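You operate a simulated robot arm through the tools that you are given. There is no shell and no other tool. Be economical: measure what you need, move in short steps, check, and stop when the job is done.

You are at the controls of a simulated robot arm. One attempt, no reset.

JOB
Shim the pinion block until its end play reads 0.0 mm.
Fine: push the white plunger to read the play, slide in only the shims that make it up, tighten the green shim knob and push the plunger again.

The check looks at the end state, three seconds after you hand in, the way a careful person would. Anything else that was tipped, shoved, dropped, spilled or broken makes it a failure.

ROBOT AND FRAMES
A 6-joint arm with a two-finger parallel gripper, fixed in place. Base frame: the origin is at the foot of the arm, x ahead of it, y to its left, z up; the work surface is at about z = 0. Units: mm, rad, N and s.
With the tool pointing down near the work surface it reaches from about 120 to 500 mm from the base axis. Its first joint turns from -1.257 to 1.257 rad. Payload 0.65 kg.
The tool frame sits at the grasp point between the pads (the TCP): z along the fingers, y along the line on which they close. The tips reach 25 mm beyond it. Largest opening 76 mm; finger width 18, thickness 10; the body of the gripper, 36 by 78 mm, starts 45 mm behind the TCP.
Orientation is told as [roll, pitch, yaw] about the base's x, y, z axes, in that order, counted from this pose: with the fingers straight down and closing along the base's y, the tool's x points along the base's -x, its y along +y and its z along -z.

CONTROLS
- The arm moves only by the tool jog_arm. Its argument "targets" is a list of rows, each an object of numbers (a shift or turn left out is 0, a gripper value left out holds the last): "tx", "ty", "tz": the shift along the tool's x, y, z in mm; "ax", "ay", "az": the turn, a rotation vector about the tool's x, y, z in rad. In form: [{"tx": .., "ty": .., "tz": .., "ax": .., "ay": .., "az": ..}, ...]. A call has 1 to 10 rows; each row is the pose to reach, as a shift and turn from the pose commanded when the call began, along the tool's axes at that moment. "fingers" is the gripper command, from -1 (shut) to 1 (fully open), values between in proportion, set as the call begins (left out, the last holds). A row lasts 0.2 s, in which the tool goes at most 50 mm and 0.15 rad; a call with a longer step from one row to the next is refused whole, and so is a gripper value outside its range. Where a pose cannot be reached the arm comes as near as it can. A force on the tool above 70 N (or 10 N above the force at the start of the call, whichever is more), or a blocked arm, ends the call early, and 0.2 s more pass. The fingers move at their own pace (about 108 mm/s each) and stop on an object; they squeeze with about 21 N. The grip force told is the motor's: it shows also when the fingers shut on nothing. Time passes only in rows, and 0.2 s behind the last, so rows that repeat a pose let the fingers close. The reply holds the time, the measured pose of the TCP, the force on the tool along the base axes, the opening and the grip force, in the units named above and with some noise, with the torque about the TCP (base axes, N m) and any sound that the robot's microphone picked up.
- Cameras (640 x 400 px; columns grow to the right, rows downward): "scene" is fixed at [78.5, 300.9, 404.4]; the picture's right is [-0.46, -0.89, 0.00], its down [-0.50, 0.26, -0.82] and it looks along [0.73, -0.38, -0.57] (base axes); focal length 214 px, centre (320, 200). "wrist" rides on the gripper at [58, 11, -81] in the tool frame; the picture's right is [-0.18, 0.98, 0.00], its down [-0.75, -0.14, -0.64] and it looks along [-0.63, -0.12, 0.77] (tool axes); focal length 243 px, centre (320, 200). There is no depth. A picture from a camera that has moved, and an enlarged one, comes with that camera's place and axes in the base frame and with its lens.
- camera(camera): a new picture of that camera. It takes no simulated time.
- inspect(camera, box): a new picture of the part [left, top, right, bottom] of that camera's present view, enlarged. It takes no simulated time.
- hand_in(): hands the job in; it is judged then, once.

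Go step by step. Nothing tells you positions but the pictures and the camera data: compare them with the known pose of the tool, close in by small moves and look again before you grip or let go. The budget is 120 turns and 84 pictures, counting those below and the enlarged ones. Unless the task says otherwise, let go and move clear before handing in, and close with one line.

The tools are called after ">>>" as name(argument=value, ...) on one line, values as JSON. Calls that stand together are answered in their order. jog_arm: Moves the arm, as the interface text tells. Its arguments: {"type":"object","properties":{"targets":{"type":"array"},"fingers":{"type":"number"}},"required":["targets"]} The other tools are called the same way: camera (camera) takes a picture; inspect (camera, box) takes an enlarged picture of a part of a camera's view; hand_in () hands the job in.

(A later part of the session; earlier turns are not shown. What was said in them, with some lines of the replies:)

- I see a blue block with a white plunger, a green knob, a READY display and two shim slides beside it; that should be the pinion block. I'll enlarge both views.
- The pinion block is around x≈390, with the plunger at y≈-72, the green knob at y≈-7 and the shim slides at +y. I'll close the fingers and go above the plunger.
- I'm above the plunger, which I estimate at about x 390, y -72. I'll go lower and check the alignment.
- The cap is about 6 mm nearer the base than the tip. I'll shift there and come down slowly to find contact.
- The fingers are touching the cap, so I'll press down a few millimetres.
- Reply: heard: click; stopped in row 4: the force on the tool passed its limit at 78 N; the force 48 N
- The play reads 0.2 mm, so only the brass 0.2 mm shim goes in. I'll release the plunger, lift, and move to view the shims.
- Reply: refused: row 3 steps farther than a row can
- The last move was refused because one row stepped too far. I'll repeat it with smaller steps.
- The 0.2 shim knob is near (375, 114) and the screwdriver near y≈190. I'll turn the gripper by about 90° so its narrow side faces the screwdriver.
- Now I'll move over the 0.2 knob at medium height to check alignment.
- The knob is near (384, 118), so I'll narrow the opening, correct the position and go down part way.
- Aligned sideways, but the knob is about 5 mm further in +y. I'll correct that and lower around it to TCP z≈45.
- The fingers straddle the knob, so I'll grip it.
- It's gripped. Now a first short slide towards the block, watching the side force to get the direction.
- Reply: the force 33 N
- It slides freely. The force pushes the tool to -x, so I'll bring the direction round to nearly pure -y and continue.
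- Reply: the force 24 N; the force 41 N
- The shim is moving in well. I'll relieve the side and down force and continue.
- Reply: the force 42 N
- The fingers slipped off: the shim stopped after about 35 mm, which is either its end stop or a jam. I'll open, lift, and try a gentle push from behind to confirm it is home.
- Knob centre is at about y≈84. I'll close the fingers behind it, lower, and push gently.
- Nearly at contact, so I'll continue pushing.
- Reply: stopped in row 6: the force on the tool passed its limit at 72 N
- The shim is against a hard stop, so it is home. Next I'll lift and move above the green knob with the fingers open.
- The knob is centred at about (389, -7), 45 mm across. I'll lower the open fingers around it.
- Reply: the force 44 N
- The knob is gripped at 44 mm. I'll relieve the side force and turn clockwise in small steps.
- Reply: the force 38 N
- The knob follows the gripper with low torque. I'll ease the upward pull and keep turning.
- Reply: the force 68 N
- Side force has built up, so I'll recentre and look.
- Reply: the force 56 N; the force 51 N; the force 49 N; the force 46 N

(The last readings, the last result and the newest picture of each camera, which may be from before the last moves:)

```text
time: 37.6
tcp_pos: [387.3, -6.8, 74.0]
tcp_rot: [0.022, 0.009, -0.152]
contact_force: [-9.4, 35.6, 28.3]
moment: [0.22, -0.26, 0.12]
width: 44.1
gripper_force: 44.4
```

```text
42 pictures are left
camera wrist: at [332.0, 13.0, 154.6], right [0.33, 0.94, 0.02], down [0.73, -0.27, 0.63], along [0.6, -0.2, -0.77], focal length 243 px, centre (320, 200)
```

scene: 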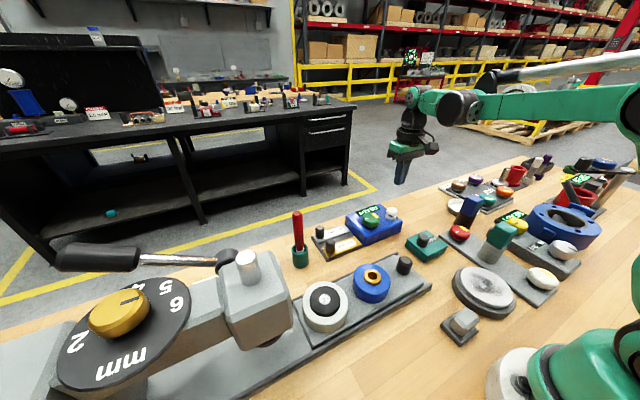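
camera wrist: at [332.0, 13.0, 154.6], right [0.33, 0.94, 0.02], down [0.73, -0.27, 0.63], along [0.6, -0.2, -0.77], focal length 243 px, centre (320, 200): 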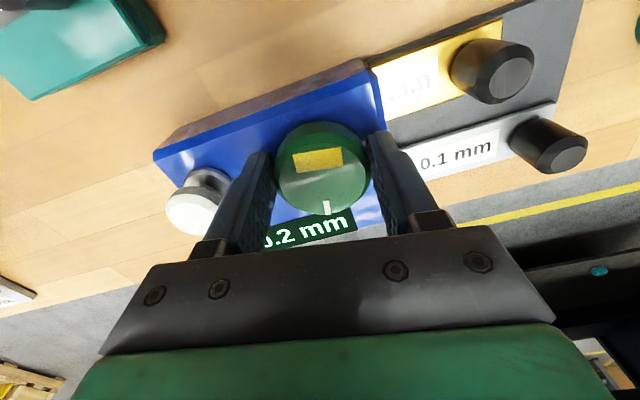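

>>> jog_arm(targets=[{"tx": 0.4, "ty": 0.9, "tz": -0.6}, {"tx": 0.4, "ty": 0.9, "tz": -0.6, "az": 0.1}, {"tx": 0.4, "ty": 0.9, "tz": -0.6, "az": 0.2}, {"tx": 0.4, "ty": 0.9, "tz": -0.6, "az": 0.3}, {"tx": 0.4, "ty": 0.9, "tz": -0.6, "az": 0.4}, {"tx": 0.4, "ty": 0.9, "tz": -0.6, "az": 0.4}])

>>> camera(camera="wrist")

```text
time: 39.0
tcp_pos: [388.9, -5.1, 74.2]
tcp_rot: [0.017, 0.018, -0.55]
contact_force: [7.6, 37.7, -35.2]
moment: [0.0, 0.19, 0.11]
width: 43.8
gripper_force: 45.2
```

```text
41 pictures are left
camera wrist: at [344.8, 34.7, 155.8], right [0.67, 0.74, 0.01], down [0.57, -0.53, 0.63], along [0.47, -0.41, -0.78], focal length 243 px, centre (320, 200)
```

wrist: 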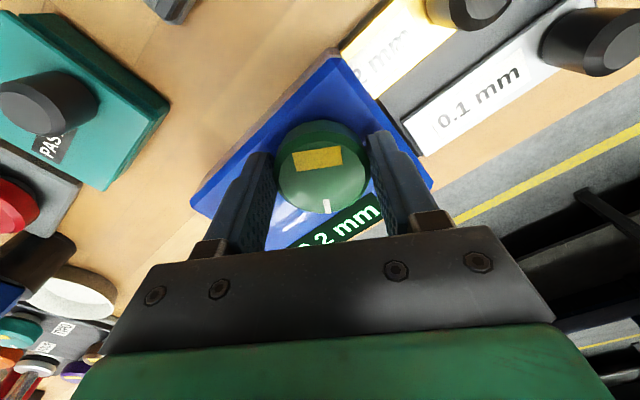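

>>> jog_arm(targets=[{"tx": 0.4, "ty": 1, "tz": 0.7}, {"tx": 0.4, "ty": 1, "tz": 0.7, "az": 0.1}, {"tx": 0.4, "ty": 1, "tz": 0.7, "az": 0.2}, {"tx": 0.4, "ty": 1, "tz": 0.7, "az": 0.3}, {"tx": 0.4, "ty": 1, "tz": 0.7, "az": 0.4}, {"tx": 0.4, "ty": 1, "tz": 0.7, "az": 0.4}])

>>> camera(camera="wrist")

```text
time: 40.4
tcp_pos: [388.6, -3.9, 72.7]
tcp_rot: [0.02, 0.017, -0.949]
contact_force: [40.8, 40.9, 36.2]
moment: [0.49, -0.99, 0.21]
width: 43.9
gripper_force: 45.2
```

```text
40 pictures are left
camera wrist: at [363.9, 49.6, 155.7], right [0.91, 0.42, 0.02], down [0.32, -0.71, 0.63], along [0.28, -0.56, -0.78], focal length 243 px, centre (320, 200)
```

wrist: 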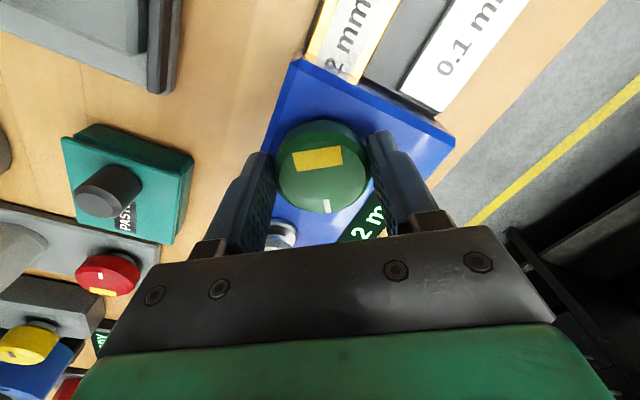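

>>> jog_arm(targets=[{"tx": 0.2, "ty": 1.4, "tz": -0.8}, {"tx": 0.2, "ty": 1.4, "tz": -0.8, "az": 0.1}, {"tx": 0.2, "ty": 1.4, "tz": -0.8, "az": 0.2}, {"tx": 0.2, "ty": 1.4, "tz": -0.8, "az": 0.3}, {"tx": 0.2, "ty": 1.4, "tz": -0.8, "az": 0.4}, {"tx": 0.2, "ty": 1.4, "tz": -0.8, "az": 0.4}])

>>> camera(camera="wrist")

```text
time: 41.8
tcp_pos: [391.3, -1.6, 74.5]
tcp_rot: [0.013, 0.022, -1.352]
contact_force: [57.1, 35.8, -31.7]
moment: [0.46, -0.12, 0.33]
width: 44.0
gripper_force: 44.6
```

```text
39 pictures are left
camera wrist: at [388.1, 55.9, 156.1], right [1.0, 0.03, 0.01], down [0.02, -0.78, 0.63], along [0.03, -0.62, -0.78], focal length 243 px, centre (320, 200)
```

wrist: 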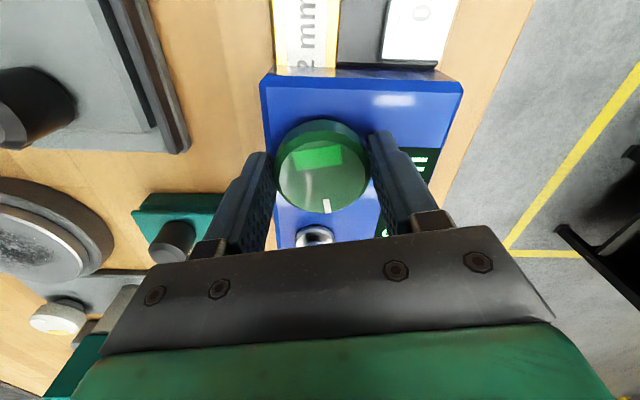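

The patch on the knob has turned green, so the clamp is tight. I'll let go, lift clear and check the block.

>>> jog_arm(targets=[{"ty": 1}, {"ty": 1}, {"ty": 1}, {"ty": 1, "tz": -20}, {"ty": 1, "tz": -45}, {"ty": 1, "tz": -45}], fingers=0.7)

>>> inspect(camera="scene", box=[290, 170, 418, 250])

```text
time: 43.2
tcp_pos: [390.4, -7.5, 119.0]
tcp_rot: [-0.001, 0.017, -1.352]
contact_force: [-1.5, -0.2, 0.3]
moment: [0.01, 0.04, -0.01]
width: 64.5
gripper_force: 0.0
```

```text
5.00 times, centred on (354, 210) of scene
camera zoom: at [78.5, 300.9, 404.4], right [-0.46, -0.89, 0.0], down [-0.5, 0.26, -0.82], along [0.73, -0.38, -0.57], focal length 1072 px, centre (150, 150)
```

zoom: 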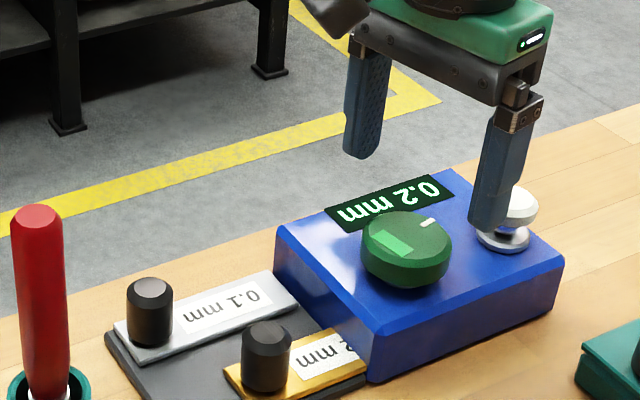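

Everything looks undisturbed. Now I'll close the fingers and go over the plunger.

>>> jog_arm(targets=[{"tz": 0}, {"tx": -20, "ty": -6}, {"tx": -40, "ty": -12}, {"tx": -59.8, "ty": -18.8}, {"tx": -59.8, "ty": -18.8, "tz": 15}, {"tx": -59.8, "ty": -18.8, "tz": 22}, {"tx": -59.8, "ty": -18.8, "tz": 22}], fingers=-1)

>>> inspect(camera="scene", box=[340, 180, 420, 230])

>>> camera(camera="wrist")

```text
time: 44.8
tcp_pos: [384.8, -66.8, 97.4]
tcp_rot: [0.0, 0.019, -1.351]
contact_force: [-0.2, -0.2, 0.0]
moment: [0.02, -0.02, 0.06]
width: 0.0
gripper_force: 20.7
```

```text
8.00 times, centred on (380, 205) of scene
camera zoom: at [78.5, 300.9, 404.4], right [-0.46, -0.89, 0.0], down [-0.5, 0.26, -0.82], along [0.73, -0.38, -0.57], focal length 1716 px, centre (-160, 160)
```

zoom: 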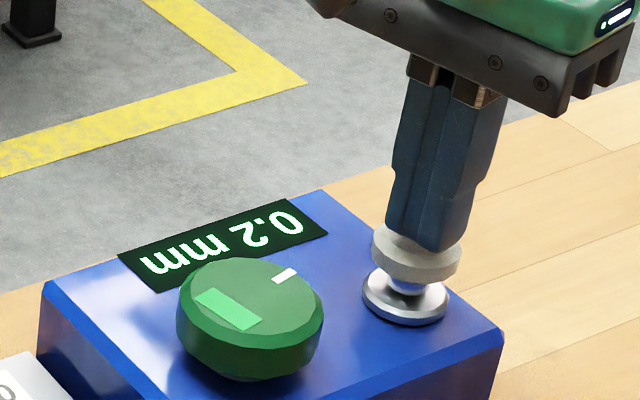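

```text
36 pictures are left
camera wrist: at [383.3, -8.8, 178.9], right [1.0, 0.03, -0.01], down [0.03, -0.78, 0.63], along [0.02, -0.63, -0.78], focal length 243 px, centre (320, 200)
```

wrist: 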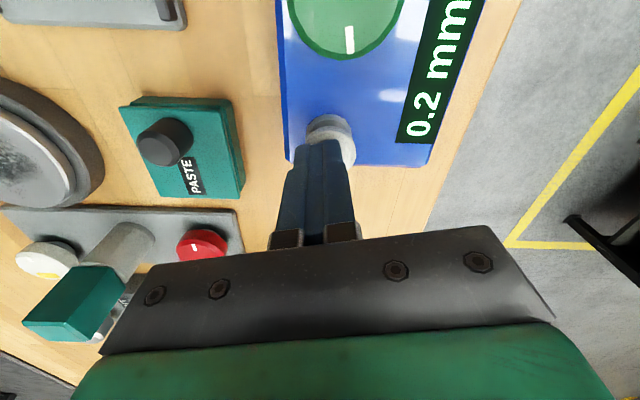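

>>> jog_arm(targets=[{"tx": -2.4, "ty": 1.5}, {"tx": -2.4, "ty": 1.5, "tz": 4}, {"tx": -2.4, "ty": 1.5, "tz": 7}, {"tx": -2.4, "ty": 1.5, "tz": 9}, {"tx": -2.4, "ty": 1.5, "tz": 11}, {"tx": -2.4, "ty": 1.5, "tz": 13}, {"tx": -2.4, "ty": 1.5, "tz": 14}])

>>> inspect(camera="scene", box=[340, 180, 420, 230])

```text
time: 46.4
tcp_pos: [386.3, -69.3, 86.0]
tcp_rot: [0.001, 0.016, -1.352]
contact_force: [-0.3, 0.1, 47.5]
moment: [-0.34, -0.08, 0.04]
width: 0.1
gripper_force: 21.1
heard: click
stopped in row 7: the force on the tool passed its limit at 77 N (the readings are from after the stop); the commanded pose is now the measured one
```

```text
8.00 times, centred on (380, 205) of scene
camera zoom: at [78.4, 300.9, 404.5], right [-0.46, -0.89, 0.0], down [-0.5, 0.26, -0.82], along [0.73, -0.38, -0.57], focal length 1716 px, centre (-160, 160)
```

zoom: 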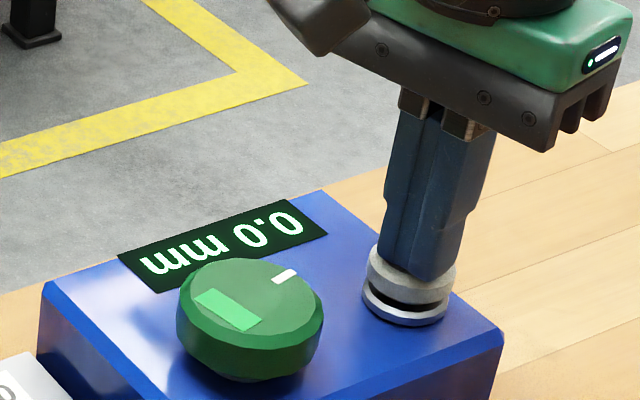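

The play now reads 0.0 mm. I'll lift clear and take one last look.

>>> jog_arm(targets=[{"tz": -30}, {"tz": -65}, {"tz": -100}, {"tz": -130}, {"tz": -130}])

>>> camera(camera="scene")

>>> inspect(camera="scene", box=[290, 180, 450, 280])

```text
time: 47.6
tcp_pos: [387.4, -69.4, 215.1]
tcp_rot: [0.001, 0.017, -1.352]
contact_force: [0.7, -0.9, -0.2]
moment: [-0.01, 0.02, 0.01]
width: 0.1
gripper_force: 20.8
```

```text
34 pictures are left
```

scene: 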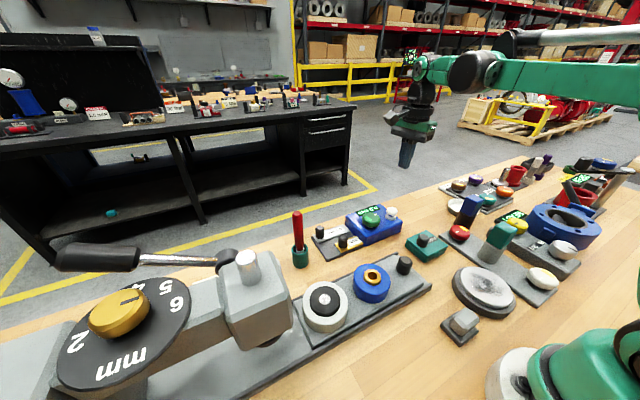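

```text
4.00 times, centred on (370, 230) of scene
camera zoom: at [78.5, 300.9, 404.4], right [-0.46, -0.89, 0.0], down [-0.5, 0.26, -0.82], along [0.73, -0.38, -0.57], focal length 858 px, centre (120, 80)
```

zoom: 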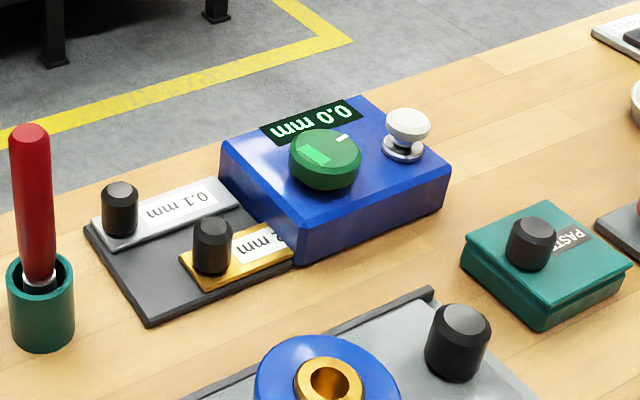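

The display reads 0.0 mm, the clamp is green, and nothing else was disturbed. Handing in.

>>> hand_in()

```text
The job is handed in.
```

The pinion block's end play went from 0.2 mm to 0.0 mm: I slid in only the 0.2 mm shim, tightened the green knob until its patch turned green, and pushed the plunger again to confirm.
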